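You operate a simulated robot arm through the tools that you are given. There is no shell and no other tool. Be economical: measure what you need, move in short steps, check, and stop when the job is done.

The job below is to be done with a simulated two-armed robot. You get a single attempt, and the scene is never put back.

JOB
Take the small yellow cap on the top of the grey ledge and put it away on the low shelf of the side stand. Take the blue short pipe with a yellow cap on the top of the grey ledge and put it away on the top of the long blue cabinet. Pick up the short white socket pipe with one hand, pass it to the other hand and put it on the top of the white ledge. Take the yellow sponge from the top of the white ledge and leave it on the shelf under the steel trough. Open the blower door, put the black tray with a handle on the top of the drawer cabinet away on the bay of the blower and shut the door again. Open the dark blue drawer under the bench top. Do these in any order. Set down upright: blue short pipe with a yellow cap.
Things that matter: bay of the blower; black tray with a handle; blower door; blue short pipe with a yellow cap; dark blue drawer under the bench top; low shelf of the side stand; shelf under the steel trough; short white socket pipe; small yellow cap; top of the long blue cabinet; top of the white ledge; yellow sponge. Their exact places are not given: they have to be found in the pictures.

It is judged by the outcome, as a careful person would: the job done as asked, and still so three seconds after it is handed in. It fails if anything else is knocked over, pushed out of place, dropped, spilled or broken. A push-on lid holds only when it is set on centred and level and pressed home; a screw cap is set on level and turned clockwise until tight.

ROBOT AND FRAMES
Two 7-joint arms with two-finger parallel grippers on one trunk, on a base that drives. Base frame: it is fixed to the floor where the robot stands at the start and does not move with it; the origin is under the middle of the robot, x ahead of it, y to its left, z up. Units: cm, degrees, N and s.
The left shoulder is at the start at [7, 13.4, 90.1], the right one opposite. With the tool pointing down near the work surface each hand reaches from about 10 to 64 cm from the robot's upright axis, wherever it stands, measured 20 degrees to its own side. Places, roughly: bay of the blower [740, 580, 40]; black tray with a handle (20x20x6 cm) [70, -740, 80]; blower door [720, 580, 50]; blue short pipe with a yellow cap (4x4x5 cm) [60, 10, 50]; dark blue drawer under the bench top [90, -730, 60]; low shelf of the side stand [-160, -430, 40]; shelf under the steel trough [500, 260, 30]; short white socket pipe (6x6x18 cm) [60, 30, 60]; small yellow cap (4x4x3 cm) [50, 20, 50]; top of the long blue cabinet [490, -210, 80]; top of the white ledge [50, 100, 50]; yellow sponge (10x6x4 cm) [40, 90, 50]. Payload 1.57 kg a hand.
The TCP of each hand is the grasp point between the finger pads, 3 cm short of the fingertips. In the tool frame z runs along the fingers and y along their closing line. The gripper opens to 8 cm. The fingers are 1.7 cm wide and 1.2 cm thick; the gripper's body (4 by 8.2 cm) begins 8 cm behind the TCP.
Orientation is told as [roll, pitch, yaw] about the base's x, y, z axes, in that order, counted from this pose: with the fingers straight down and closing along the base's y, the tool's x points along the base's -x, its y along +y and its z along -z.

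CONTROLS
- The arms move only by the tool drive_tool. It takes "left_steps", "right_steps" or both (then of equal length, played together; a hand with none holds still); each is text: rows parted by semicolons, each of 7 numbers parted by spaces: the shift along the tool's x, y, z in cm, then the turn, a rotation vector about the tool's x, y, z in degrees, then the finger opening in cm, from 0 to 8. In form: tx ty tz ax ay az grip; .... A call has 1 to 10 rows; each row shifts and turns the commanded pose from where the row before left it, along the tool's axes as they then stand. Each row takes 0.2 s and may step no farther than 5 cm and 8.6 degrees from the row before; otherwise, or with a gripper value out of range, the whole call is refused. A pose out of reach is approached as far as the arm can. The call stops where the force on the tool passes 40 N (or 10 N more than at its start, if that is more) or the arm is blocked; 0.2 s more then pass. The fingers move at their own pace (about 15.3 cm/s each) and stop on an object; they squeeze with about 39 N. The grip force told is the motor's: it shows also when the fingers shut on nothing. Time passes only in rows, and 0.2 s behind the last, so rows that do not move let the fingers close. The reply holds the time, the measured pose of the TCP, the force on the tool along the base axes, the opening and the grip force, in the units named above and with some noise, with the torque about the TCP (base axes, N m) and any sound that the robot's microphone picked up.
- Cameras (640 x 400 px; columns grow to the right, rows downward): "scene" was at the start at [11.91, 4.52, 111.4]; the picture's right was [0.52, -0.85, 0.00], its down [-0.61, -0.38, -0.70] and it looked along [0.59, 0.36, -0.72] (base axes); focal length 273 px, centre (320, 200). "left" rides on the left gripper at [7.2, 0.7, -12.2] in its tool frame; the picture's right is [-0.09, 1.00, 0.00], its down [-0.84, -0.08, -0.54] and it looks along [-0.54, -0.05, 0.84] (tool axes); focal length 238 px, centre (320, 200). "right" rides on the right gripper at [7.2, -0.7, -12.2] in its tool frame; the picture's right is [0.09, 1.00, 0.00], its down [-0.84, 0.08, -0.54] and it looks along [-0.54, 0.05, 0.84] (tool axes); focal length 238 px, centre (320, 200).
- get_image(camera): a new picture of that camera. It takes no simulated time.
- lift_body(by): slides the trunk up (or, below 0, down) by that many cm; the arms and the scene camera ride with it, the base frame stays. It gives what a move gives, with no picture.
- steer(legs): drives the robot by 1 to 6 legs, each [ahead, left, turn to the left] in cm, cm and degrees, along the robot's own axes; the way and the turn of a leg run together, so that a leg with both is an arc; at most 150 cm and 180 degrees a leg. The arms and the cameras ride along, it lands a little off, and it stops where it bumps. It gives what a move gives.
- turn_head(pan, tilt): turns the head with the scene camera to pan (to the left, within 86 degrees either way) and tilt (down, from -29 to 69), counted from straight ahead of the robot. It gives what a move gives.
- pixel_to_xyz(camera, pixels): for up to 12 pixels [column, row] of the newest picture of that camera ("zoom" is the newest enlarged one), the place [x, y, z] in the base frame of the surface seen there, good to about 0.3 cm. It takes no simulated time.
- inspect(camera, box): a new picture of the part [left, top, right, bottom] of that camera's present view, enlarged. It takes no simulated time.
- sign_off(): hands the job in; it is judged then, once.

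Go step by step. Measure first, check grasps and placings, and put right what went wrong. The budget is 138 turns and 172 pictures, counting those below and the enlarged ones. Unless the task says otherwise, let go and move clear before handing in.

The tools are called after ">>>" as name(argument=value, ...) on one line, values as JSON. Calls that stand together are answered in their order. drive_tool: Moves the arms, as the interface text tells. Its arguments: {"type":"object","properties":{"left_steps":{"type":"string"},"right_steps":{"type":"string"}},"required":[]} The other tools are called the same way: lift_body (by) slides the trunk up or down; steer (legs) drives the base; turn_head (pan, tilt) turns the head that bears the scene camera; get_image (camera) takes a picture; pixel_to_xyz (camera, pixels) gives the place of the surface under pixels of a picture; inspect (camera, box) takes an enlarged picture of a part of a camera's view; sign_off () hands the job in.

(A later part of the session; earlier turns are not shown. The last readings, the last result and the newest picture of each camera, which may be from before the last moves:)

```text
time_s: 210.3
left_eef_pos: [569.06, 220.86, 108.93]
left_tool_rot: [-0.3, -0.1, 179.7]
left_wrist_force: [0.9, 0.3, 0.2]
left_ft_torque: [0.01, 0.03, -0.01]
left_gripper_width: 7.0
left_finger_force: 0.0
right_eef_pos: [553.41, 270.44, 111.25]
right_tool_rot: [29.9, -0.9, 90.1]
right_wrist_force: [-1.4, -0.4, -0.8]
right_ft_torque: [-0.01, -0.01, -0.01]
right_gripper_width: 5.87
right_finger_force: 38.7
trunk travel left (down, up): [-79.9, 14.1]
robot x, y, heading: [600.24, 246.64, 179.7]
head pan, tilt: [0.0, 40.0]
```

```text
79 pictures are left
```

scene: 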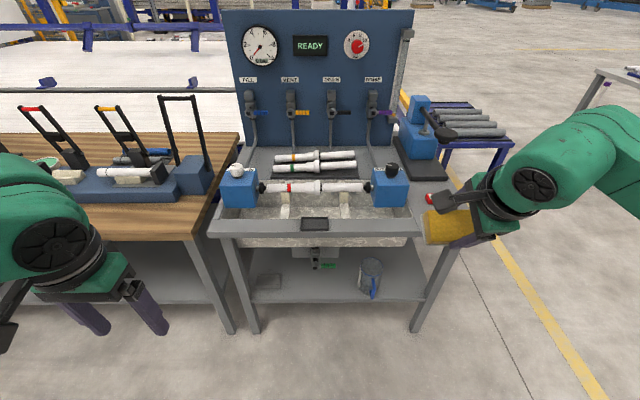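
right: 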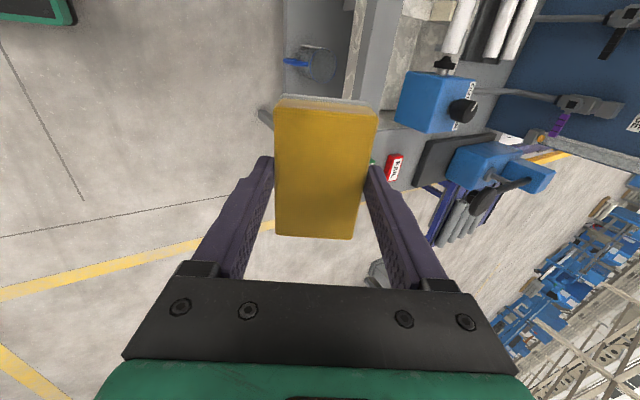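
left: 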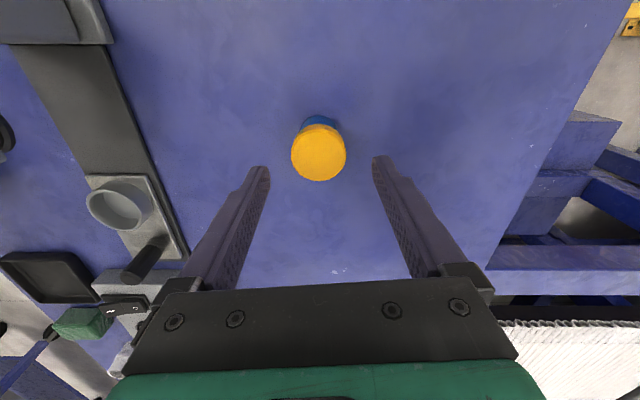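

Lift steps are limited to 40 cm, so I lower in two moves and shift left so that the sponge lines up with y≈236.5.

>>> lift_body(by=-38)

>>> lift_body(by=-29)

>>> steer(legs=[[0, 34, 0]])

>>> get_image(camera="scene")

>>> get_image(camera="right")

```text
time_s: 214.0
left_eef_pos: [569.13, 220.97, 71.07]
left_tool_rot: [-0.2, 0.0, 179.7]
left_wrist_force: [0.0, -0.8, 0.9]
left_ft_torque: [-0.01, -0.02, -0.02]
left_gripper_width: 6.98
left_finger_force: 0.0
right_eef_pos: [553.5, 270.54, 73.24]
right_tool_rot: [29.8, -1.0, 90.1]
right_wrist_force: [1.1, -0.1, -0.8]
right_ft_torque: [-0.02, -0.01, -0.01]
right_gripper_width: 5.86
right_finger_force: 39.2
trunk travel left (down, up): [-41.9, 52.1]
robot x, y, heading: [600.15, 246.34, 179.7]
head pan, tilt: [0.0, 40.0]
```

```text
time_s: 216.9
left_eef_pos: [569.2, 220.93, 42.04]
left_tool_rot: [-0.2, -0.1, 179.7]
left_wrist_force: [0.5, 0.5, -1.3]
left_ft_torque: [-0.01, -0.02, 0.01]
left_gripper_width: 7.01
left_finger_force: 0.0
right_eef_pos: [553.39, 270.53, 44.25]
right_tool_rot: [29.9, -0.9, 90.0]
right_wrist_force: [1.0, -0.4, 0.3]
right_ft_torque: [0.0, -0.04, 0.0]
right_gripper_width: 5.88
right_finger_force: 39.5
trunk travel left (down, up): [-12.9, 81.1]
robot x, y, heading: [600.48, 246.27, 179.1]
head pan, tilt: [0.0, 40.0]
```

```text
time_s: 219.1
left_eef_pos: [568.89, 186.47, 41.95]
left_tool_rot: [-0.3, 0.0, 179.8]
left_wrist_force: [0.9, 0.5, -0.4]
left_ft_torque: [0.02, 0.01, -0.02]
left_gripper_width: 7.04
left_finger_force: 0.1
right_eef_pos: [553.08, 236.01, 44.18]
right_tool_rot: [29.9, -0.9, 90.3]
right_wrist_force: [0.4, 0.3, -0.5]
right_ft_torque: [0.01, 0.0, 0.03]
right_gripper_width: 5.87
right_finger_force: 38.7
trunk travel left (down, up): [-12.9, 81.1]
robot x, y, heading: [600.09, 211.96, 179.5]
head pan, tilt: [0.0, 40.0]
```

```text
78 pictures are left
```

scene: 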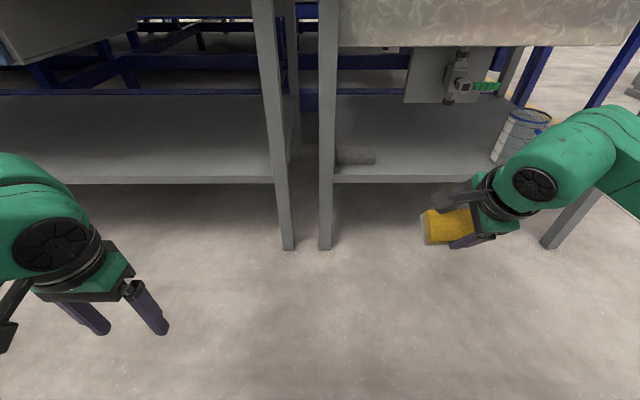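

```text
77 pictures are left
```

right: 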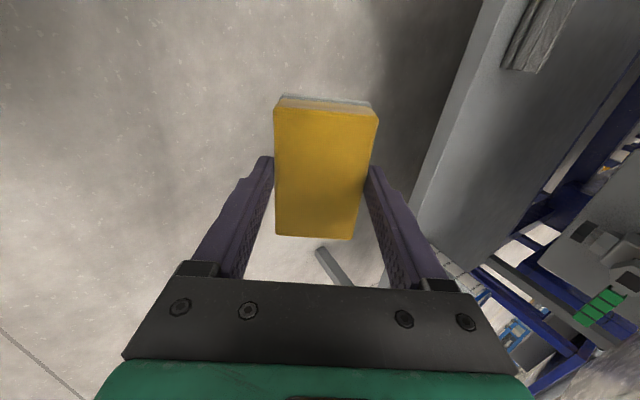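

I measure how close the right forearm will come to the bench leg and tap.

>>> pixel_to_xyz(camera="scene", pixels=[[580, 140], [540, 160], [625, 150], [500, 195], [570, 215], [462, 85], [490, 88], [450, 100], [348, 155], [372, 160], [430, 175], [440, 205]])

```text
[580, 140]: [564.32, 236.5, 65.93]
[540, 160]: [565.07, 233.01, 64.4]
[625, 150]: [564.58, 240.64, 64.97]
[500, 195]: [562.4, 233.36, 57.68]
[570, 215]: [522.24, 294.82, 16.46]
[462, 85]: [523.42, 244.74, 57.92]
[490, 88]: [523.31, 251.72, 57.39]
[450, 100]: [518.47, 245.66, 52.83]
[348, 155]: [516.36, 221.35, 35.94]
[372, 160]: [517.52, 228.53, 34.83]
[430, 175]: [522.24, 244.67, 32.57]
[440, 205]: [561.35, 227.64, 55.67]
```

The forearm would pass close to the tap at x≈523, so I tilt a further 12° to keep the wrist back and then drive in so the TCP is at x≈520.

>>> drive_tool(right_steps="0 0 0 -6 0 0 2; 0 0 0 -6 0 0 2; 0 0 0 0 0 0 2")

>>> steer(legs=[[33, 0, 0]])

>>> get_image(camera="scene")

>>> get_image(camera="right")

```text
time_s: 219.9
left_eef_pos: [569.02, 186.35, 41.9]
left_tool_rot: [-0.2, 0.0, 179.8]
left_wrist_force: [-0.3, 0.3, 0.6]
left_ft_torque: [0.0, 0.0, -0.01]
left_gripper_width: 7.0
left_finger_force: 0.1
right_eef_pos: [553.22, 236.13, 44.14]
right_tool_rot: [42.0, -0.8, 90.3]
right_wrist_force: [0.2, -0.3, -0.7]
right_ft_torque: [0.01, -0.04, 0.02]
right_gripper_width: 5.86
right_finger_force: 39.3
trunk travel left (down, up): [-12.9, 81.1]
robot x, y, heading: [599.99, 212.37, 179.5]
head pan, tilt: [0.0, 40.0]
```

```text
time_s: 222.1
left_eef_pos: [535.8, 186.69, 41.95]
left_tool_rot: [-0.2, 0.0, 179.7]
left_wrist_force: [-0.3, 0.2, 0.4]
left_ft_torque: [-0.01, 0.03, 0.02]
left_gripper_width: 6.97
left_finger_force: 0.0
right_eef_pos: [520.0, 236.37, 44.18]
right_tool_rot: [42.0, -0.9, 90.3]
right_wrist_force: [0.2, 0.5, -0.4]
right_ft_torque: [0.03, -0.01, 0.0]
right_gripper_width: 5.86
right_finger_force: 38.6
trunk travel left (down, up): [-12.9, 81.1]
robot x, y, heading: [566.63, 212.58, 179.6]
head pan, tilt: [0.0, 40.0]
```

```text
76 pictures are left
```

scene: 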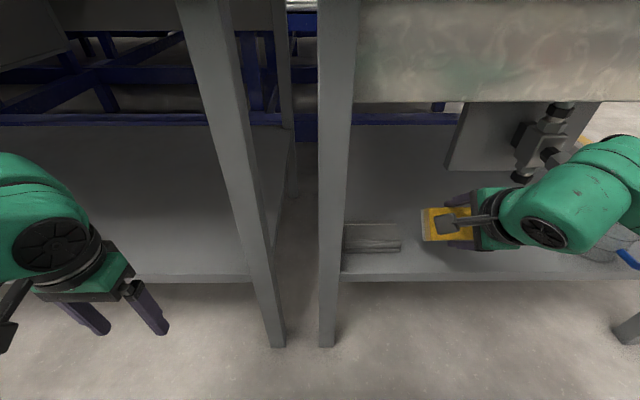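

```text
75 pictures are left
```

right: 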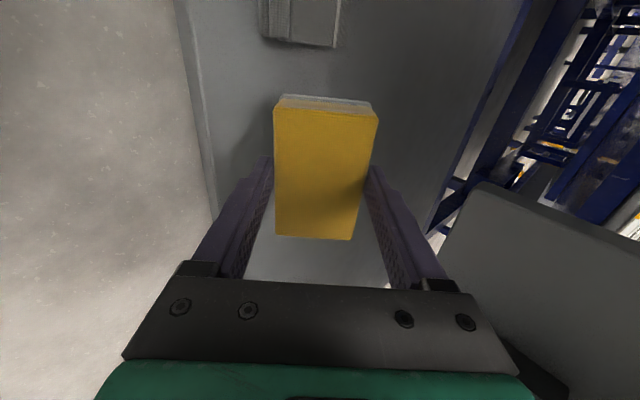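

The sponge is over the shelf, clear of the pad at (300,15) and of the tap. I lower it with the trunk.

>>> lift_body(by=-4.6)

>>> lift_body(by=-0.6)

>>> get_image(camera="right")

```text
time_s: 223.0
left_eef_pos: [535.85, 186.69, 37.28]
left_tool_rot: [-0.2, -0.2, 179.8]
left_wrist_force: [0.2, 0.2, 0.5]
left_ft_torque: [0.0, 0.02, 0.0]
left_gripper_width: 7.02
left_finger_force: 0.1
right_eef_pos: [519.96, 236.43, 39.67]
right_tool_rot: [41.8, -0.9, 90.2]
right_wrist_force: [0.4, -0.1, 0.5]
right_ft_torque: [-0.04, 0.01, -0.04]
right_gripper_width: 5.85
right_finger_force: 39.0
trunk travel left (down, up): [-8.3, 85.7]
robot x, y, heading: [567.09, 212.56, 179.7]
head pan, tilt: [0.0, 40.0]
```

```text
time_s: 223.6
left_eef_pos: [535.82, 186.64, 36.75]
left_tool_rot: [-0.2, -0.2, 179.8]
left_wrist_force: [-0.3, 0.0, 0.7]
left_ft_torque: [0.0, 0.03, -0.04]
left_gripper_width: 7.02
left_finger_force: 0.0
right_eef_pos: [520.08, 236.33, 39.02]
right_tool_rot: [41.9, -0.9, 90.3]
right_wrist_force: [-0.6, -0.3, -1.0]
right_ft_torque: [0.0, -0.01, -0.01]
right_gripper_width: 5.88
right_finger_force: 39.1
trunk travel left (down, up): [-7.7, 86.3]
robot x, y, heading: [567.42, 212.2, 179.6]
head pan, tilt: [0.0, 40.0]
```

```text
74 pictures are left
```

right: 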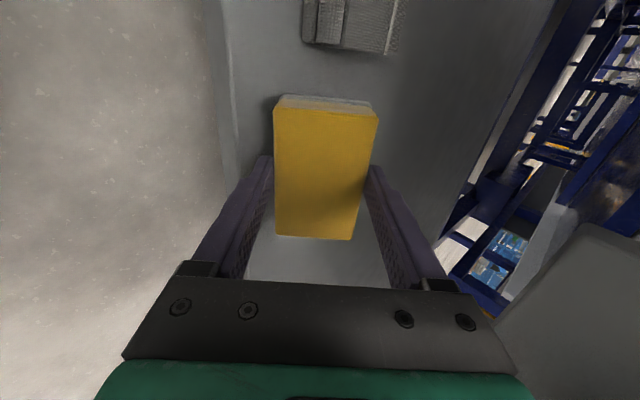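

Not touching yet. I lower a bit more.

>>> lift_body(by=-0.5)

>>> lift_body(by=-0.4)

```text
time_s: 224.1
left_eef_pos: [535.88, 186.71, 36.3]
left_tool_rot: [-0.2, -0.1, 179.9]
left_wrist_force: [-0.4, -0.5, 0.4]
left_ft_torque: [-0.01, 0.03, -0.02]
left_gripper_width: 7.0
left_finger_force: 0.1
right_eef_pos: [519.97, 236.37, 38.72]
right_tool_rot: [42.1, -0.9, 90.2]
right_wrist_force: [1.3, 0.7, 7.1]
right_ft_torque: [-0.29, 0.06, -0.01]
right_gripper_width: 5.88
right_finger_force: 39.2
trunk travel left (down, up): [-7.2, 86.8]
robot x, y, heading: [566.92, 212.59, 179.8]
head pan, tilt: [0.0, 40.0]
```

```text
time_s: 224.6
left_eef_pos: [535.86, 186.63, 35.88]
left_tool_rot: [-0.3, -0.3, 179.8]
left_wrist_force: [-0.2, -0.2, 0.2]
left_ft_torque: [0.02, 0.01, -0.03]
left_gripper_width: 7.01
left_finger_force: 0.1
right_eef_pos: [519.94, 236.32, 38.63]
right_tool_rot: [42.6, -0.9, 90.2]
right_wrist_force: [1.8, 1.8, 28.7]
right_ft_torque: [-0.32, 0.21, -0.01]
right_gripper_width: 5.87
right_finger_force: 38.6
trunk travel left (down, up): [-6.8, 87.2]
robot x, y, heading: [566.78, 211.89, 179.4]
head pan, tilt: [0.0, 40.0]
```

The sponge's rear edge presses at 28 N. I ease up a touch, open, and withdraw along the fingers so it settles flat.

>>> lift_body(by=0.4)

>>> drive_tool(right_steps="0 0 0 0 0 0 6.4; 0 0 0 0 0 0 7; 0 0 -1 0 0 0 7.2; 0 0 -1.5 0 0 0 7.6; 0 0 -2 0 0 0 8; 0 0 -3 0 0 0 8; 0 0 -3 0 0 0 8; 0 0 0 0 0 0 8")

>>> get_image(camera="right")

>>> get_image(camera="scene")

```text
time_s: 225.2
left_eef_pos: [535.79, 186.58, 36.26]
left_tool_rot: [-0.3, -0.3, 179.8]
left_wrist_force: [0.2, 0.0, 0.3]
left_ft_torque: [0.01, -0.01, 0.0]
left_gripper_width: 7.0
left_finger_force: 0.0
right_eef_pos: [519.94, 236.18, 38.59]
right_tool_rot: [42.1, -0.9, 90.3]
right_wrist_force: [-7.3, 1.7, 18.0]
right_ft_torque: [-0.16, 0.58, -0.05]
right_gripper_width: 5.86
right_finger_force: 39.3
trunk travel left (down, up): [-7.2, 86.8]
robot x, y, heading: [567.02, 212.36, 179.7]
head pan, tilt: [0.0, 40.0]
```

```text
time_s: 227.0
left_eef_pos: [535.59, 186.69, 36.18]
left_tool_rot: [-0.2, -0.1, 179.8]
left_wrist_force: [-1.7, 0.6, 0.6]
left_ft_torque: [-0.01, 0.03, -0.01]
left_gripper_width: 6.98
left_finger_force: 0.0
right_eef_pos: [527.0, 236.32, 46.47]
right_tool_rot: [41.9, -0.9, 90.2]
right_wrist_force: [-0.4, 0.3, 0.1]
right_ft_torque: [0.02, 0.0, -0.01]
right_gripper_width: 8.01
right_finger_force: 0.0
trunk travel left (down, up): [-7.2, 86.8]
robot x, y, heading: [566.95, 212.17, 179.7]
head pan, tilt: [0.0, 40.0]
```

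```text
73 pictures are left
```

right: 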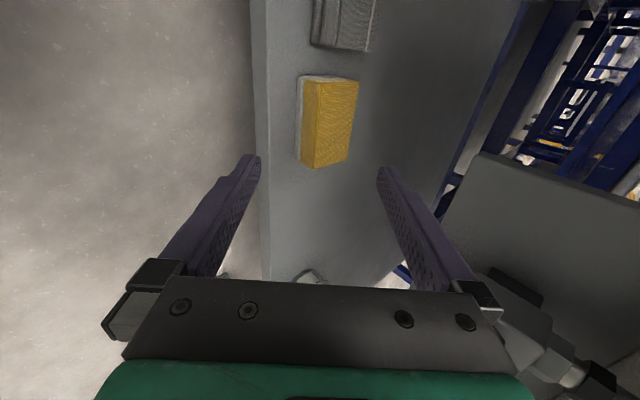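

```text
72 pictures are left
```

scene: 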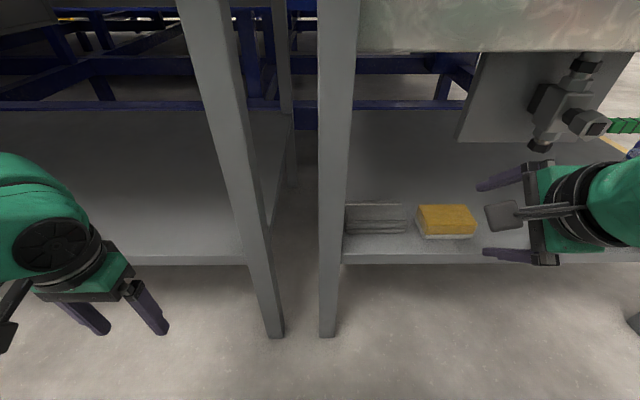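

The sponge lies flat on the shelf under the trough. I back out, raise the trunk, level the right hand and head back toward the grey ledge.

>>> steer(legs=[[-38, 0, 0]])

>>> drive_tool(right_steps="0 0 0 8.4 0 0 8; 0 0 0 8.4 0 0 8; 0 0 0 8.4 0 0 8; 0 0 0 8.4 0 0 8; 0 0 0 8.3 0 0 8; 0 0 0 0 0 0 8")

>>> lift_body(by=40)

>>> steer(legs=[[0, 0, 90], [150, 0, 0], [150, 0, 0], [150, 0, 0], [105, 0, 0], [0, 0, -90]])

```text
time_s: 229.4
left_eef_pos: [574.25, 186.48, 36.14]
left_tool_rot: [-0.3, 0.0, 179.7]
left_wrist_force: [0.7, 0.5, -0.1]
left_ft_torque: [0.02, -0.01, -0.01]
left_gripper_width: 7.01
left_finger_force: 0.2
right_eef_pos: [565.51, 236.03, 46.41]
right_tool_rot: [41.8, -0.9, 90.1]
right_wrist_force: [-0.1, 0.6, -0.7]
right_ft_torque: [0.0, -0.01, 0.0]
right_gripper_width: 8.0
right_finger_force: 0.1
trunk travel left (down, up): [-7.2, 86.8]
robot x, y, heading: [605.51, 212.06, 179.4]
head pan, tilt: [0.0, 40.0]
```

```text
time_s: 230.8
left_eef_pos: [574.39, 186.44, 36.27]
left_tool_rot: [-0.1, 0.0, 179.5]
left_wrist_force: [-0.6, 0.7, 0.3]
left_ft_torque: [0.03, 0.01, 0.01]
left_gripper_width: 6.99
left_finger_force: 0.0
right_eef_pos: [565.61, 236.12, 46.34]
right_tool_rot: [0.0, -0.9, 90.0]
right_wrist_force: [0.2, 0.1, 0.5]
right_ft_torque: [-0.01, 0.02, 0.01]
right_gripper_width: 8.0
right_finger_force: 0.0
trunk travel left (down, up): [-7.2, 86.8]
robot x, y, heading: [605.61, 211.59, 179.6]
head pan, tilt: [0.0, 40.0]
```

```text
time_s: 234.6
left_eef_pos: [574.33, 186.49, 76.26]
left_tool_rot: [-0.2, -0.1, 179.6]
left_wrist_force: [0.5, -0.5, 0.3]
left_ft_torque: [0.02, -0.02, 0.0]
left_gripper_width: 7.01
left_finger_force: 0.1
right_eef_pos: [565.66, 236.09, 86.39]
right_tool_rot: [0.0, -0.8, 90.0]
right_wrist_force: [-0.4, 0.2, 1.5]
right_ft_torque: [-0.01, 0.01, 0.0]
right_gripper_width: 7.99
right_finger_force: 0.0
trunk travel left (down, up): [-47.2, 46.8]
robot x, y, heading: [605.44, 211.93, 179.5]
head pan, tilt: [0.0, 40.0]
```

```text
time_s: 268.6
left_eef_pos: [537.7, -361.68, 76.33]
left_tool_rot: [-0.2, -0.1, 174.0]
left_wrist_force: [0.6, 0.4, 0.1]
left_ft_torque: [0.01, 0.0, 0.02]
left_gripper_width: 6.99
left_finger_force: 0.0
right_eef_pos: [534.05, -311.56, 86.43]
right_tool_rot: [0.0, -0.9, 84.5]
right_wrist_force: [0.0, 0.0, 0.4]
right_ft_torque: [-0.01, -0.02, 0.0]
right_gripper_width: 7.99
right_finger_force: 0.1
trunk travel left (down, up): [-47.2, 46.8]
robot x, y, heading: [571.63, -338.95, 173.8]
head pan, tilt: [0.0, 40.0]
```

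At (572,−339). I correct the heading and run west along the corridor to x≈−76.

>>> steer(legs=[[0, 8, 6.2], [150, 0, 0], [150, 0, 0], [150, 0, 0], [150, 0, 0], [46, 0, 0]])

>>> turn_head(pan=20, tilt=25)

>>> get_image(camera="scene")

```text
time_s: 300.3
left_eef_pos: [-107.03, -402.46, 76.31]
left_tool_rot: [-0.3, 0.0, -177.4]
left_wrist_force: [-0.1, 0.2, -0.1]
left_ft_torque: [0.01, -0.01, -0.01]
left_gripper_width: 7.01
left_finger_force: 0.1
right_eef_pos: [-118.3, -353.26, 86.44]
right_tool_rot: [0.1, -0.8, 93.0]
right_wrist_force: [-0.2, 0.3, 0.2]
right_ft_torque: [0.01, 0.0, 0.01]
right_gripper_width: 8.01
right_finger_force: 0.1
trunk travel left (down, up): [-47.2, 46.8]
robot x, y, heading: [-77.53, -375.68, -177.9]
head pan, tilt: [0.0, 40.0]
```

```text
time_s: 301.1
left_eef_pos: [-107.08, -402.47, 76.29]
left_tool_rot: [-0.1, 0.0, -177.4]
left_wrist_force: [0.4, 0.6, -0.1]
left_ft_torque: [0.02, -0.02, 0.01]
left_gripper_width: 6.99
left_finger_force: 0.1
right_eef_pos: [-118.4, -353.26, 86.47]
right_tool_rot: [0.0, -0.9, 93.1]
right_wrist_force: [0.9, 1.1, 0.0]
right_ft_torque: [0.0, 0.02, 0.0]
right_gripper_width: 7.99
right_finger_force: 0.0
trunk travel left (down, up): [-47.2, 46.8]
robot x, y, heading: [-77.4, -374.92, -177.4]
head pan, tilt: [20.0, 25.0]
```

```text
71 pictures are left
```

scene: 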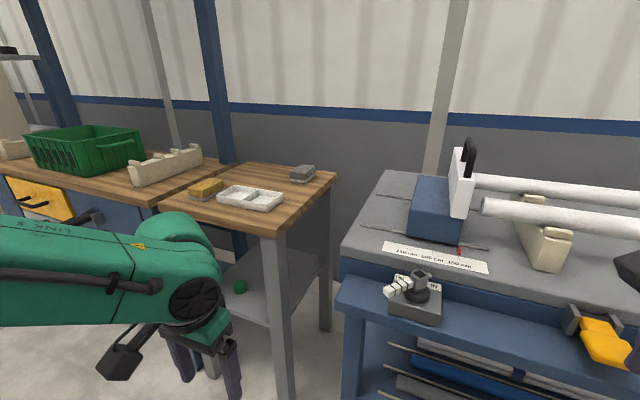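

The side stand with the wooden top at (255,195) shows a low shelf at (260,280). I measure it now for later.

>>> pixel_to_xyz(camera="scene", pixels=[[260, 275], [245, 300], [270, 310], [240, 286], [275, 230], [280, 260], [160, 205], [270, 235], [320, 300], [295, 265]])

>>> inspect(camera="scene", box=[140, 150, 360, 400])

```text
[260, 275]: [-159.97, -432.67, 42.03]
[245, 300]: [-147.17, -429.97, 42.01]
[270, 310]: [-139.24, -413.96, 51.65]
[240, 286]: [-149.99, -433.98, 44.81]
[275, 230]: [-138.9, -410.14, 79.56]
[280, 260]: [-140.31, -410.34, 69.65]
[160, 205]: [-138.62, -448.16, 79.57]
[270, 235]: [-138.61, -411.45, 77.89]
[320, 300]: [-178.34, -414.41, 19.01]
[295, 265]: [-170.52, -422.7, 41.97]
```

```text
1.60 times, centred on (250, 275) of scene
```

zoom: 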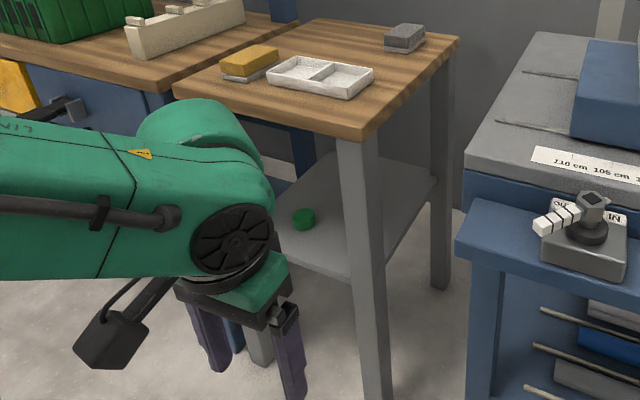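

The stand's low shelf is at z≈42 with its front edge near x≈−141. I drive back north to fetch the small cap with the right hand.

>>> steer(legs=[[-18, 0, 0], [0, 0, -92.4], [0, 17, 0], [150, 0, 0], [150, 0, 0], [110, 0, 0]])

>>> steer(legs=[[0, 0, -90], [60, 0, 0]])

>>> turn_head(pan=0, tilt=45)

>>> get_image(camera="scene")

```text
time_s: 326.8
left_eef_pos: [-102.12, 62.93, 76.21]
left_tool_rot: [-0.2, -0.1, 90.4]
left_wrist_force: [0.6, -0.7, 0.6]
left_ft_torque: [0.03, -0.02, 0.0]
left_gripper_width: 7.0
left_finger_force: 0.2
right_eef_pos: [-52.66, 72.33, 86.35]
right_tool_rot: [0.0, -0.9, 0.8]
right_wrist_force: [0.3, 0.4, 0.1]
right_ft_torque: [-0.03, -0.01, 0.0]
right_gripper_width: 7.98
right_finger_force: 0.1
trunk travel left (down, up): [-47.2, 46.8]
robot x, y, heading: [-76.32, 32.13, 90.4]
head pan, tilt: [20.0, 25.0]
```

```text
time_s: 334.0
left_eef_pos: [14.93, 59.45, 76.25]
left_tool_rot: [-0.2, -0.1, 1.2]
left_wrist_force: [0.7, 0.2, -0.3]
left_ft_torque: [-0.02, 0.0, 0.02]
left_gripper_width: 7.0
left_finger_force: 0.0
right_eef_pos: [24.9, 10.1, 86.35]
right_tool_rot: [0.0, -0.9, -88.4]
right_wrist_force: [-0.1, -0.1, -0.9]
right_ft_torque: [0.02, 0.01, -0.02]
right_gripper_width: 8.02
right_finger_force: 0.0
trunk travel left (down, up): [-47.2, 46.8]
robot x, y, heading: [-15.52, 33.16, 1.0]
head pan, tilt: [20.0, 25.0]
```

```text
time_s: 334.8
left_eef_pos: [14.86, 59.39, 76.21]
left_tool_rot: [-0.1, -0.1, 1.3]
left_wrist_force: [0.1, 0.7, -0.2]
left_ft_torque: [-0.01, 0.01, -0.01]
left_gripper_width: 6.97
left_finger_force: 0.0
right_eef_pos: [24.95, 10.0, 86.24]
right_tool_rot: [0.0, -0.8, -88.3]
right_wrist_force: [-0.4, -0.1, -0.7]
right_ft_torque: [-0.01, -0.02, -0.02]
right_gripper_width: 8.0
right_finger_force: 0.2
trunk travel left (down, up): [-47.2, 46.8]
robot x, y, heading: [-15.73, 32.79, 1.0]
head pan, tilt: [0.0, 45.0]
```

```text
69 pictures are left
```

scene: 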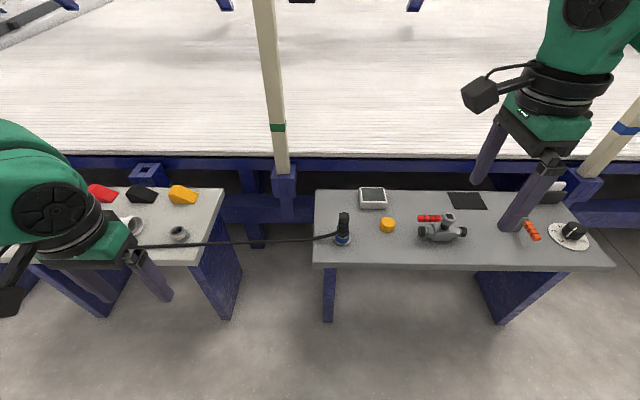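

The small cap is at (387,225). I drive so the right hand comes above it.

>>> steer(legs=[[22.5, 5, -1]])

>>> get_image(camera="right")

```text
time_s: 336.5
left_eef_pos: [37.31, 63.92, 76.22]
left_tool_rot: [-0.3, 0.0, 0.0]
left_wrist_force: [0.9, -0.7, -0.6]
left_ft_torque: [-0.02, 0.02, -0.01]
left_gripper_width: 6.99
left_finger_force: 0.1
right_eef_pos: [46.26, 14.32, 86.37]
right_tool_rot: [-0.1, -0.9, -89.5]
right_wrist_force: [0.3, -0.1, -0.3]
right_ft_torque: [0.01, 0.03, -0.01]
right_gripper_width: 7.98
right_finger_force: 0.1
trunk travel left (down, up): [-47.2, 46.8]
robot x, y, heading: [6.2, 38.0, -0.1]
head pan, tilt: [0.0, 45.0]
```

```text
68 pictures are left
```

right: 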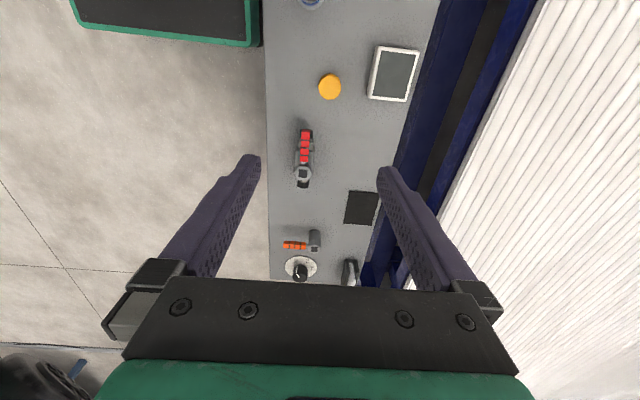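

>>> pixel_to_xyz(camera="right", pixels=[[330, 87], [321, 87], [339, 87], [330, 77], [330, 96], [305, 135], [370, 80]])

```text
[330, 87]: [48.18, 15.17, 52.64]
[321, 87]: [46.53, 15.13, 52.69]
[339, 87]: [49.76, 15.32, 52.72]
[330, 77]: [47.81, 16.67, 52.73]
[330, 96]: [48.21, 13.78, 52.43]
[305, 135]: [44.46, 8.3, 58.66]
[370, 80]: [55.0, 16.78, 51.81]
```

Cap centre is (48.05, 15.2). I move over it and descend.

>>> drive_tool(right_steps="0.9 1.8 0 0 0 0 7; 0 0 4.5 0 0 0 7; 0 0 4.5 0 0 0 7; 0 0 4.5 0 0 0 7; 0 0 4.5 0 0 0 7; 0 0 4.5 0 0 0 7; 0 0 4 0 0 0 7; 0 0 0 0 0 0 7")

>>> get_image(camera="right")

```text
time_s: 338.3
left_eef_pos: [37.16, 63.85, 76.26]
left_tool_rot: [-0.3, -0.1, -0.1]
left_wrist_force: [0.2, -0.7, 0.2]
left_ft_torque: [0.04, -0.02, 0.0]
left_gripper_width: 7.0
left_finger_force: 0.1
right_eef_pos: [48.07, 15.0, 59.69]
right_tool_rot: [0.0, -0.9, -89.5]
right_wrist_force: [-0.1, 0.0, -0.3]
right_ft_torque: [0.01, -0.05, 0.0]
right_gripper_width: 6.98
right_finger_force: 0.1
trunk travel left (down, up): [-47.2, 46.8]
robot x, y, heading: [5.77, 37.94, -0.3]
head pan, tilt: [0.0, 45.0]
```

```text
67 pictures are left
```

right: 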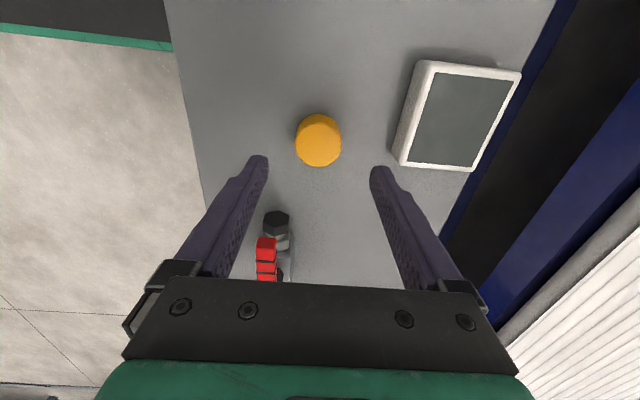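

The cap is centred between the fingers. I descend to z≈53.4 and grip.

>>> drive_tool(right_steps="0.1 0 3 0 0 0 6.5; 0 0 2.5 0 0 0 6.5; 0 0 0.7 0 0 0 6.5; 0 0 0 0 0 0 4; 0 0 0 0 0 0 1; 0 0 0 0 0 0 1")

>>> drive_tool(right_steps="0 0 -4 0 0 0 1; 0 0 -4.5 0 0 0 1; 0 0 -4.5 0 0 0 1; 0 0 -4.5 0 0 0 1; 0 0 -4.5 0 0 0 1; 0 0 -4.5 0 0 0 1; 0 0 0 0 0 0 1")

>>> get_image(camera="right")

```text
time_s: 339.7
left_eef_pos: [37.27, 63.82, 76.34]
left_tool_rot: [-0.3, 0.0, 0.0]
left_wrist_force: [-0.1, 0.0, 0.6]
left_ft_torque: [0.04, 0.02, 0.0]
left_gripper_width: 7.01
left_finger_force: 0.1
right_eef_pos: [48.11, 14.99, 53.67]
right_tool_rot: [0.0, -0.8, -89.5]
right_wrist_force: [0.1, -0.1, -0.3]
right_ft_torque: [0.01, -0.03, 0.01]
right_gripper_width: 4.13
right_finger_force: 38.9
trunk travel left (down, up): [-47.2, 46.8]
robot x, y, heading: [5.94, 37.91, -0.0]
head pan, tilt: [0.0, 45.0]
```

```text
time_s: 341.3
left_eef_pos: [37.25, 63.91, 76.26]
left_tool_rot: [-0.2, -0.1, -0.1]
left_wrist_force: [0.2, 0.3, -0.5]
left_ft_torque: [0.0, 0.0, 0.01]
left_gripper_width: 7.02
left_finger_force: 0.0
right_eef_pos: [48.15, 15.21, 80.25]
right_tool_rot: [0.0, -0.8, -89.5]
right_wrist_force: [0.4, -0.6, 0.4]
right_ft_torque: [-0.02, 0.01, 0.05]
right_gripper_width: 4.14
right_finger_force: 38.7
trunk travel left (down, up): [-47.2, 46.8]
robot x, y, heading: [6.09, 37.84, -0.2]
head pan, tilt: [0.0, 45.0]
```

```text
66 pictures are left
```

right: 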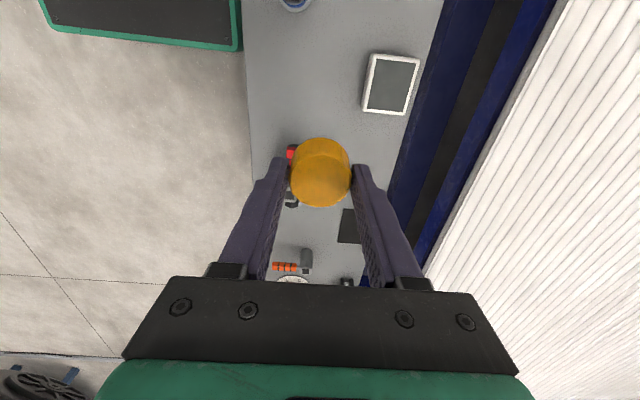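

The cap is held (4.14), with its bottom 3.7 cm under the TCP. I drive to the side stand.

>>> steer(legs=[[-80, 0, 0], [0, 0, -90], [150, 0, 0], [150, 0, 0], [150, 0, 0], [34, 0, 0]])

>>> steer(legs=[[0, 0, -90]])

>>> turn_head(pan=-15, tilt=35)

>>> get_image(camera="scene")

```text
time_s: 372.1
left_eef_pos: [-47.47, -473.81, 76.26]
left_tool_rot: [-0.2, 0.0, -90.3]
left_wrist_force: [-0.4, -0.2, 0.8]
left_ft_torque: [0.03, -0.04, -0.02]
left_gripper_width: 6.98
left_finger_force: 0.0
right_eef_pos: [-96.08, -484.4, 80.13]
right_tool_rot: [0.1, -1.0, -179.8]
right_wrist_force: [0.0, -0.3, -0.4]
right_ft_torque: [0.03, 0.01, 0.0]
right_gripper_width: 3.89
right_finger_force: 39.4
trunk travel left (down, up): [-47.2, 46.8]
robot x, y, heading: [-73.35, -442.75, -90.6]
head pan, tilt: [0.0, 45.0]
```

```text
time_s: 376.2
left_eef_pos: [-103.48, -469.13, 76.17]
left_tool_rot: [-0.2, -0.2, -178.3]
left_wrist_force: [-0.1, -1.4, -0.6]
left_ft_torque: [-0.05, 0.03, 0.0]
left_gripper_width: 7.01
left_finger_force: 0.1
right_eef_pos: [-115.7, -420.91, 80.2]
right_tool_rot: [0.1, -0.8, 92.2]
right_wrist_force: [0.0, -0.7, -0.2]
right_ft_torque: [0.0, -0.03, -0.02]
right_gripper_width: 3.86
right_finger_force: 39.1
trunk travel left (down, up): [-47.2, 46.8]
robot x, y, heading: [-73.21, -443.07, -178.5]
head pan, tilt: [0.0, 45.0]
```

```text
time_s: 377.0
left_eef_pos: [-103.55, -469.17, 76.16]
left_tool_rot: [-0.2, -0.1, -178.3]
left_wrist_force: [-0.5, 0.2, -0.1]
left_ft_torque: [0.01, 0.01, -0.01]
left_gripper_width: 6.99
left_finger_force: 0.1
right_eef_pos: [-115.78, -420.94, 80.14]
right_tool_rot: [0.0, -0.8, 92.1]
right_wrist_force: [-0.2, 0.0, 0.2]
right_ft_torque: [-0.01, 0.0, 0.01]
right_gripper_width: 3.87
right_finger_force: 38.9
trunk travel left (down, up): [-47.2, 46.8]
robot x, y, heading: [-73.18, -442.82, -178.3]
head pan, tilt: [-15.0, 35.0]
```

```text
65 pictures are left
```

scene: 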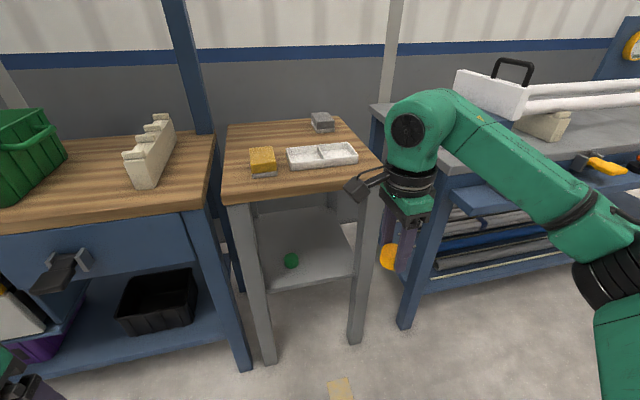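

The grip width dropped from 4.13 to 3.87, so I check the cap in the hand.

>>> get_image(camera="right")

>>> inspect(camera="scene", box=[340, 170, 460, 290])

>>> pixel_to_xyz(camera="scene", pixels=[[310, 285], [265, 290], [345, 278], [300, 245], [291, 260], [320, 265], [365, 190], [230, 190], [405, 260], [356, 250], [590, 275], [520, 180]])

```text
64 pictures are left
```

right: 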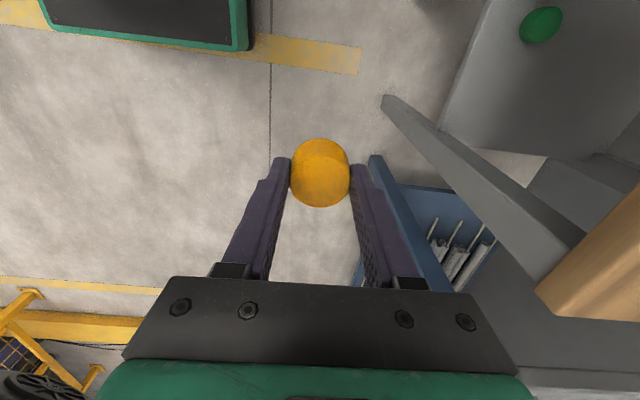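

```text
3.33 times, centred on (400, 230) of scene
```

zoom: 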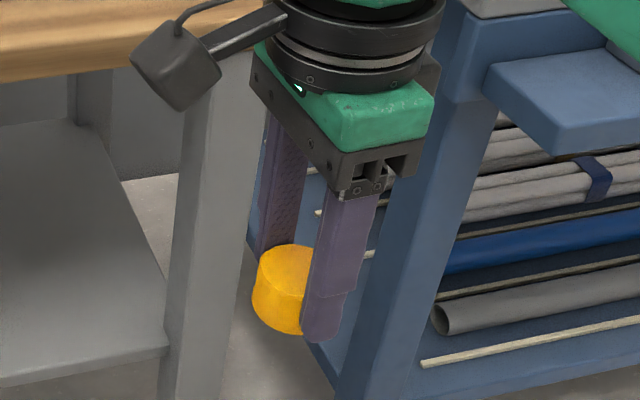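

```text
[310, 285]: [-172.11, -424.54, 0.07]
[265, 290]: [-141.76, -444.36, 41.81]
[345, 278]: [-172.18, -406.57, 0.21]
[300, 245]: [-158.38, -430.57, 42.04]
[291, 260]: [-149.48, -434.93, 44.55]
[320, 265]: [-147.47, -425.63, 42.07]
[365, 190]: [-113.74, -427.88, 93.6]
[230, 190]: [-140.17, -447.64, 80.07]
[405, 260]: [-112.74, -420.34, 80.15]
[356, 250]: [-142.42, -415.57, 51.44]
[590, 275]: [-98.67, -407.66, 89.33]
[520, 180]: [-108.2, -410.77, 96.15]
```

The cap has slid 0.7 cm sideways in the fingers but it is held. I tilt the right hand 32°, raise the left hand, lower the trunk and shift left 5.6.

>>> drive_tool(right_steps="0 0 0 -8 0 0 0; 0 0 0 -8 0 0 0; 0 0 0 -8 0 0 0; 0 0 0 -8 0 0 0; 0 0 0 0 0 0 0; 0 0 0 0 0 0 0", left_steps="0 0 -4.5 0 0 0 7; 0 0 -4.5 0 0 0 7; 0 0 -4.5 0 0 0 7; 0 0 -4.5 0 0 0 7; 0 0 -4.5 0 0 0 7; 0 0 -4.5 0 0 0 7")

>>> lift_body(by=-29)

>>> steer(legs=[[0, 5.5, 0]])

>>> get_image(camera="scene")

>>> get_image(camera="right")

```text
time_s: 378.4
left_eef_pos: [-103.63, -469.35, 103.29]
left_tool_rot: [-0.1, 0.0, -178.4]
left_wrist_force: [0.1, 1.1, 0.2]
left_ft_torque: [0.0, -0.02, 0.0]
left_gripper_width: 6.97
left_finger_force: 0.0
right_eef_pos: [-115.6, -420.94, 80.17]
right_tool_rot: [32.0, -0.8, 92.1]
right_wrist_force: [0.4, -0.3, -0.4]
right_ft_torque: [-0.02, 0.01, 0.0]
right_gripper_width: 3.87
right_finger_force: 38.8
trunk travel left (down, up): [-47.2, 46.8]
robot x, y, heading: [-73.34, -442.21, -178.6]
head pan, tilt: [-15.0, 35.0]
```

```text
time_s: 381.3
left_eef_pos: [-103.57, -469.45, 74.38]
left_tool_rot: [-0.2, -0.1, -178.4]
left_wrist_force: [0.3, -0.1, -0.8]
left_ft_torque: [-0.01, 0.0, 0.02]
left_gripper_width: 6.99
left_finger_force: 0.0
right_eef_pos: [-115.61, -420.84, 51.2]
right_tool_rot: [32.0, -0.9, 92.1]
right_wrist_force: [-0.1, -1.5, -0.2]
right_ft_torque: [0.03, -0.01, 0.01]
right_gripper_width: 3.88
right_finger_force: 39.5
trunk travel left (down, up): [-18.2, 75.8]
robot x, y, heading: [-73.51, -442.33, -178.6]
head pan, tilt: [-15.0, 35.0]
```

```text
time_s: 382.3
left_eef_pos: [-103.44, -475.08, 74.34]
left_tool_rot: [-0.2, -0.1, -178.3]
left_wrist_force: [-0.5, 0.3, 0.2]
left_ft_torque: [0.02, 0.0, 0.0]
left_gripper_width: 6.99
left_finger_force: 0.0
right_eef_pos: [-115.54, -426.45, 51.24]
right_tool_rot: [31.9, -0.8, 92.2]
right_wrist_force: [-0.3, -0.2, -0.5]
right_ft_torque: [0.0, 0.01, 0.01]
right_gripper_width: 3.9
right_finger_force: 39.3
trunk travel left (down, up): [-18.2, 75.8]
robot x, y, heading: [-72.9, -448.16, -178.1]
head pan, tilt: [-15.0, 35.0]
```

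```text
62 pictures are left
```

scene: 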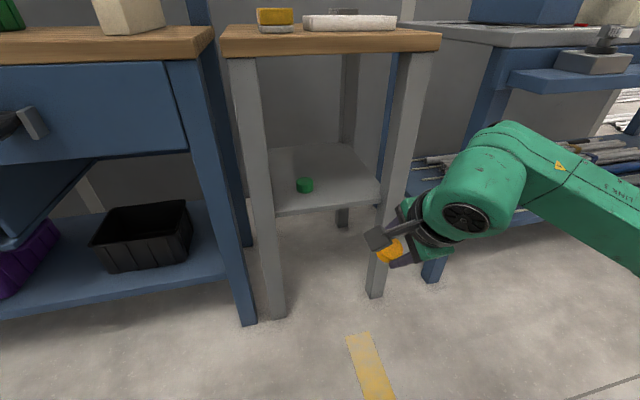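

```text
61 pictures are left
```

right: 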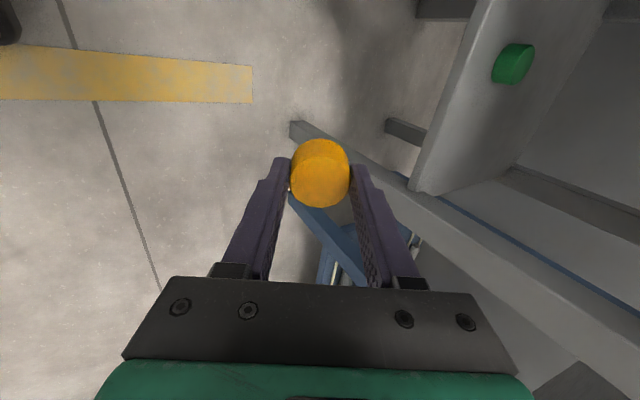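

I measure the forearm against the stand's right leg and the blue bench before driving in.

>>> pixel_to_xyz(camera="scene", pixels=[[470, 165], [500, 130], [540, 150], [600, 180], [640, 210], [470, 225], [395, 150], [410, 60], [520, 80], [430, 250], [490, 190], [375, 238]])

```text
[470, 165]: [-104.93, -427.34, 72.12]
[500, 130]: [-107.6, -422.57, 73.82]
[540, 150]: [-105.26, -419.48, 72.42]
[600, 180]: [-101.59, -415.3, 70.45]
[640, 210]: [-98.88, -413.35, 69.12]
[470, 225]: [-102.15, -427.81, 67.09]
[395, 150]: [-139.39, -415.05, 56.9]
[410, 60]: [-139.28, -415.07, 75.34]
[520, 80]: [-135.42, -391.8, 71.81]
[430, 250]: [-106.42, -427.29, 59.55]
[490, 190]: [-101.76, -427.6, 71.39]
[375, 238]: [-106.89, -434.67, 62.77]
```

Going in 29 cm leaves a few centimetres between the forearm and the leg, and puts the cap centre at x≈−145.7. I drive in.

>>> steer(legs=[[29, 0, 0]])

>>> get_image(camera="scene")

>>> get_image(camera="right")

```text
time_s: 384.3
left_eef_pos: [-132.22, -475.46, 74.28]
left_tool_rot: [-0.2, 0.1, -178.6]
left_wrist_force: [0.2, -0.8, -0.3]
left_ft_torque: [0.03, 0.01, -0.01]
left_gripper_width: 7.0
left_finger_force: 0.1
right_eef_pos: [-143.97, -426.95, 51.1]
right_tool_rot: [31.9, -0.8, 91.8]
right_wrist_force: [-0.2, 0.2, -0.3]
right_ft_torque: [0.0, 0.0, -0.02]
right_gripper_width: 3.9
right_finger_force: 38.4
trunk travel left (down, up): [-18.2, 75.8]
robot x, y, heading: [-101.69, -448.58, -178.9]
head pan, tilt: [-15.0, 35.0]
```

```text
60 pictures are left
```

scene: 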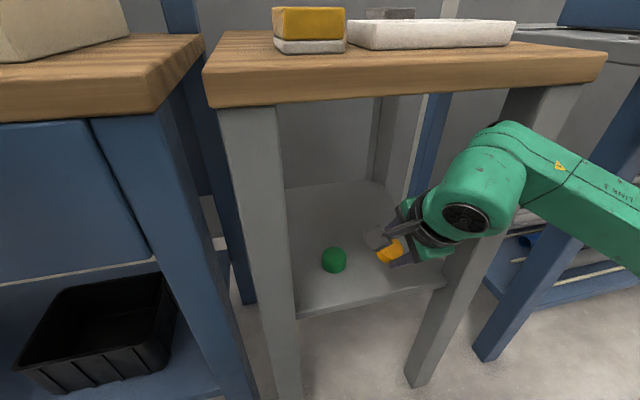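

```text
59 pictures are left
```

right: 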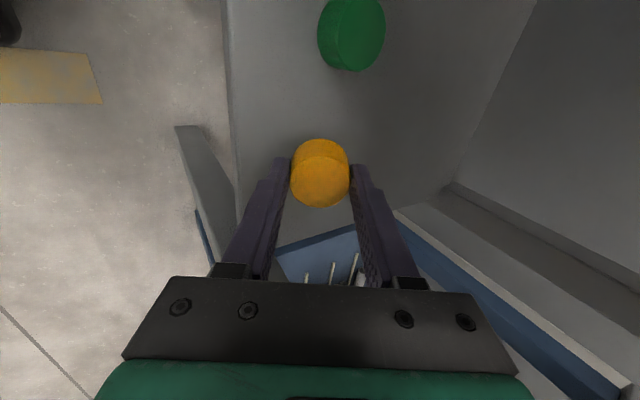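

The cap is over the shelf, clear of the green knob and the leg. I lower with the trunk.

>>> lift_body(by=-4.2)

>>> lift_body(by=-0.5)

>>> get_image(camera="right")

```text
time_s: 384.9
left_eef_pos: [-132.04, -475.46, 72.03]
left_tool_rot: [0.2, -1.2, -178.6]
left_wrist_force: [4.2, 1.1, 10.5]
left_ft_torque: [-0.4, -0.05, 0.0]
left_gripper_width: 6.87
left_finger_force: 0.0
right_eef_pos: [-144.0, -427.05, 48.4]
right_tool_rot: [32.1, -0.7, 91.7]
right_wrist_force: [-1.0, -0.3, -0.6]
right_ft_torque: [-0.02, 0.0, -0.01]
right_gripper_width: 3.89
right_finger_force: 39.2
trunk travel left (down, up): [-15.4, 78.6]
robot x, y, heading: [-101.87, -448.49, -178.9]
head pan, tilt: [-15.0, 35.0]
stopped: the force on the tool passed its limit (the readings are from after the stop); the commanded pose is now the measured one
```

```text
time_s: 385.3
left_eef_pos: [-131.84, -475.45, 71.92]
left_tool_rot: [0.4, -1.7, -178.5]
left_wrist_force: [7.8, 2.2, 16.7]
left_ft_torque: [-0.67, -0.06, 0.12]
left_gripper_width: 6.86
left_finger_force: 0.0
right_eef_pos: [-143.88, -426.83, 48.08]
right_tool_rot: [32.1, -0.7, 91.8]
right_wrist_force: [-1.0, 1.1, -0.9]
right_ft_torque: [-0.02, 0.03, -0.03]
right_gripper_width: 3.86
right_finger_force: 38.4
trunk travel left (down, up): [-15.0, 79.0]
robot x, y, heading: [-101.74, -448.76, -178.8]
head pan, tilt: [-15.0, 35.0]
stopped: the force on the tool passed its limit (the readings are from after the stop); the commanded pose is now the measured one
```

```text
58 pictures are left
```

right: 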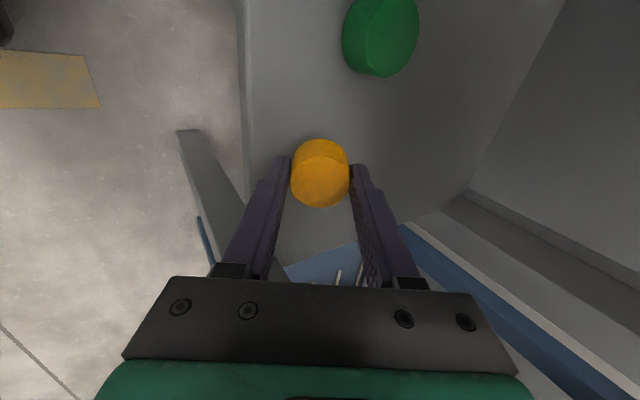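

The left fingertips are touching the bench's handle below them. I lift the left hand 8 cm and check what it touched.

>>> drive_tool(left_steps="0 0 -2 0 0 0 7; 0 0 -3 0 0 0 7; 0 0 -3 0 0 0 7")

>>> turn_head(pan=20, tilt=45)

>>> get_image(camera="scene")

>>> get_image(camera="left")

```text
time_s: 386.1
left_eef_pos: [-132.36, -475.49, 73.48]
left_tool_rot: [0.1, -1.5, -178.5]
left_wrist_force: [0.3, -0.4, 2.5]
left_ft_torque: [-0.13, 0.0, -0.02]
left_gripper_width: 7.06
left_finger_force: 0.3
left hand out of reach, approached as far as the arm can: row 2, 3
right_eef_pos: [-144.14, -427.08, 47.94]
right_tool_rot: [32.0, -0.8, 91.8]
right_wrist_force: [0.0, -0.5, 0.3]
right_ft_torque: [0.02, 0.05, 0.0]
right_gripper_width: 3.9
right_finger_force: 38.8
trunk travel left (down, up): [-15.0, 79.0]
robot x, y, heading: [-101.68, -448.73, -178.8]
head pan, tilt: [-15.0, 35.0]
```

```text
time_s: 387.1
left_eef_pos: [-132.32, -475.47, 73.61]
left_tool_rot: [0.2, -1.4, -178.4]
left_wrist_force: [-0.3, -0.7, 2.3]
left_ft_torque: [-0.11, 0.06, -0.03]
left_gripper_width: 7.06
left_finger_force: 0.0
right_eef_pos: [-144.02, -427.02, 47.98]
right_tool_rot: [32.0, -0.8, 91.8]
right_wrist_force: [0.0, 0.5, -0.3]
right_ft_torque: [0.02, -0.02, -0.01]
right_gripper_width: 3.85
right_finger_force: 39.2
trunk travel left (down, up): [-15.0, 79.0]
robot x, y, heading: [-101.47, -448.56, -178.9]
head pan, tilt: [20.0, 45.0]
```

```text
57 pictures are left
```

scene: 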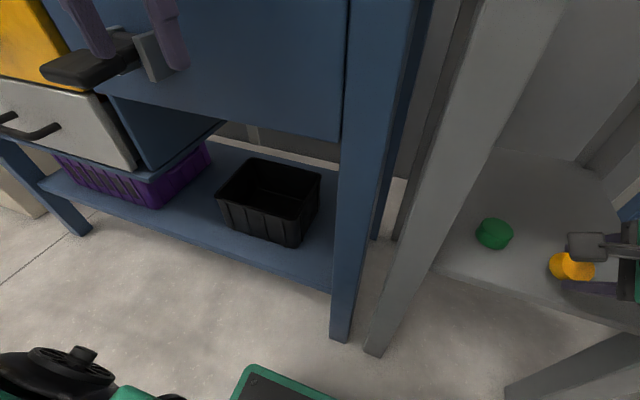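

```text
56 pictures are left
```

left: 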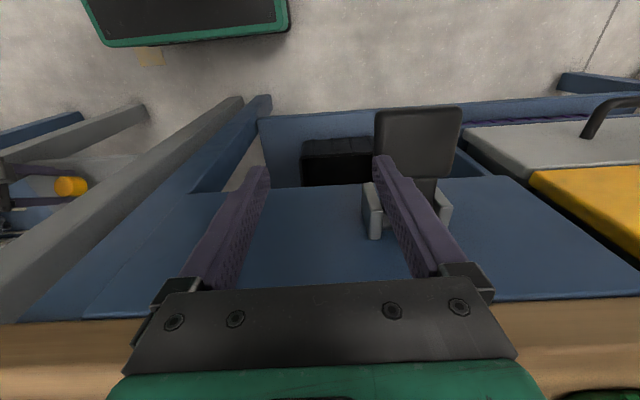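

The left finger rests lightly (2 N) on a fixed bench clamp, which has not moved. I lower only the right arm the last 1.4 cm instead.

>>> drive_tool(right_steps="0 -0.27 0.43 0 0 0 0; 0 -0.21 0.34 0 0 0 0; 0 -0.16 0.25 0 0 0 0; 0 0 0 0 0 0 0")

>>> get_image(camera="right")

```text
time_s: 388.1
left_eef_pos: [-132.26, -475.53, 73.49]
left_tool_rot: [0.3, -1.6, -178.4]
left_wrist_force: [-0.3, -0.2, 1.6]
left_ft_torque: [-0.12, 0.06, -0.01]
left_gripper_width: 7.05
left_finger_force: 0.2
right_eef_pos: [-144.02, -426.95, 46.81]
right_tool_rot: [32.0, -0.8, 91.8]
right_wrist_force: [0.4, -0.4, 1.3]
right_ft_torque: [0.0, -0.03, 0.02]
right_gripper_width: 3.86
right_finger_force: 39.4
trunk travel left (down, up): [-15.0, 79.0]
robot x, y, heading: [-101.83, -448.87, -178.7]
head pan, tilt: [20.0, 45.0]
```

```text
55 pictures are left
```

right: 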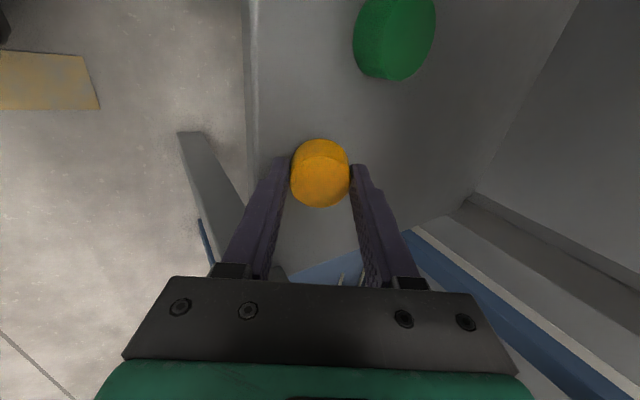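

>>> drive_tool(right_steps="0 -0.11 0.17 0 0 0 0; 0 -0.11 0.17 0 0 0 0; 0 0 0 0 0 0 0")

```text
time_s: 388.9
left_eef_pos: [-132.24, -475.43, 73.5]
left_tool_rot: [0.3, -1.5, -178.4]
left_wrist_force: [-0.3, -0.8, 2.2]
left_ft_torque: [-0.11, 0.03, -0.03]
left_gripper_width: 7.05
left_finger_force: 0.4
right_eef_pos: [-144.06, -426.82, 46.38]
right_tool_rot: [32.0, -0.8, 91.8]
right_wrist_force: [0.6, -0.5, -0.9]
right_ft_torque: [-0.03, -0.02, -0.03]
right_gripper_width: 3.88
right_finger_force: 39.4
trunk travel left (down, up): [-15.0, 79.0]
robot x, y, heading: [-101.97, -448.64, -178.7]
head pan, tilt: [20.0, 45.0]
```

>>> drive_tool(right_steps="0 -0.11 0.17 0 0 0 0; 0 -0.11 0.17 0 0 0 0; 0 0 0 0 0 0 0")

```text
time_s: 389.8
left_eef_pos: [-132.19, -475.53, 73.49]
left_tool_rot: [0.2, -1.6, -178.5]
left_wrist_force: [-0.7, 0.3, 2.0]
left_ft_torque: [-0.1, 0.02, -0.05]
left_gripper_width: 6.99
left_finger_force: 0.0
right_eef_pos: [-143.93, -426.81, 46.23]
right_tool_rot: [32.3, -0.9, 91.8]
right_wrist_force: [-0.9, 1.8, 11.7]
right_ft_torque: [0.01, -0.09, 0.0]
right_gripper_width: 3.87
right_finger_force: 38.7
trunk travel left (down, up): [-15.0, 79.0]
robot x, y, heading: [-101.52, -448.91, -178.7]
head pan, tilt: [20.0, 45.0]
```

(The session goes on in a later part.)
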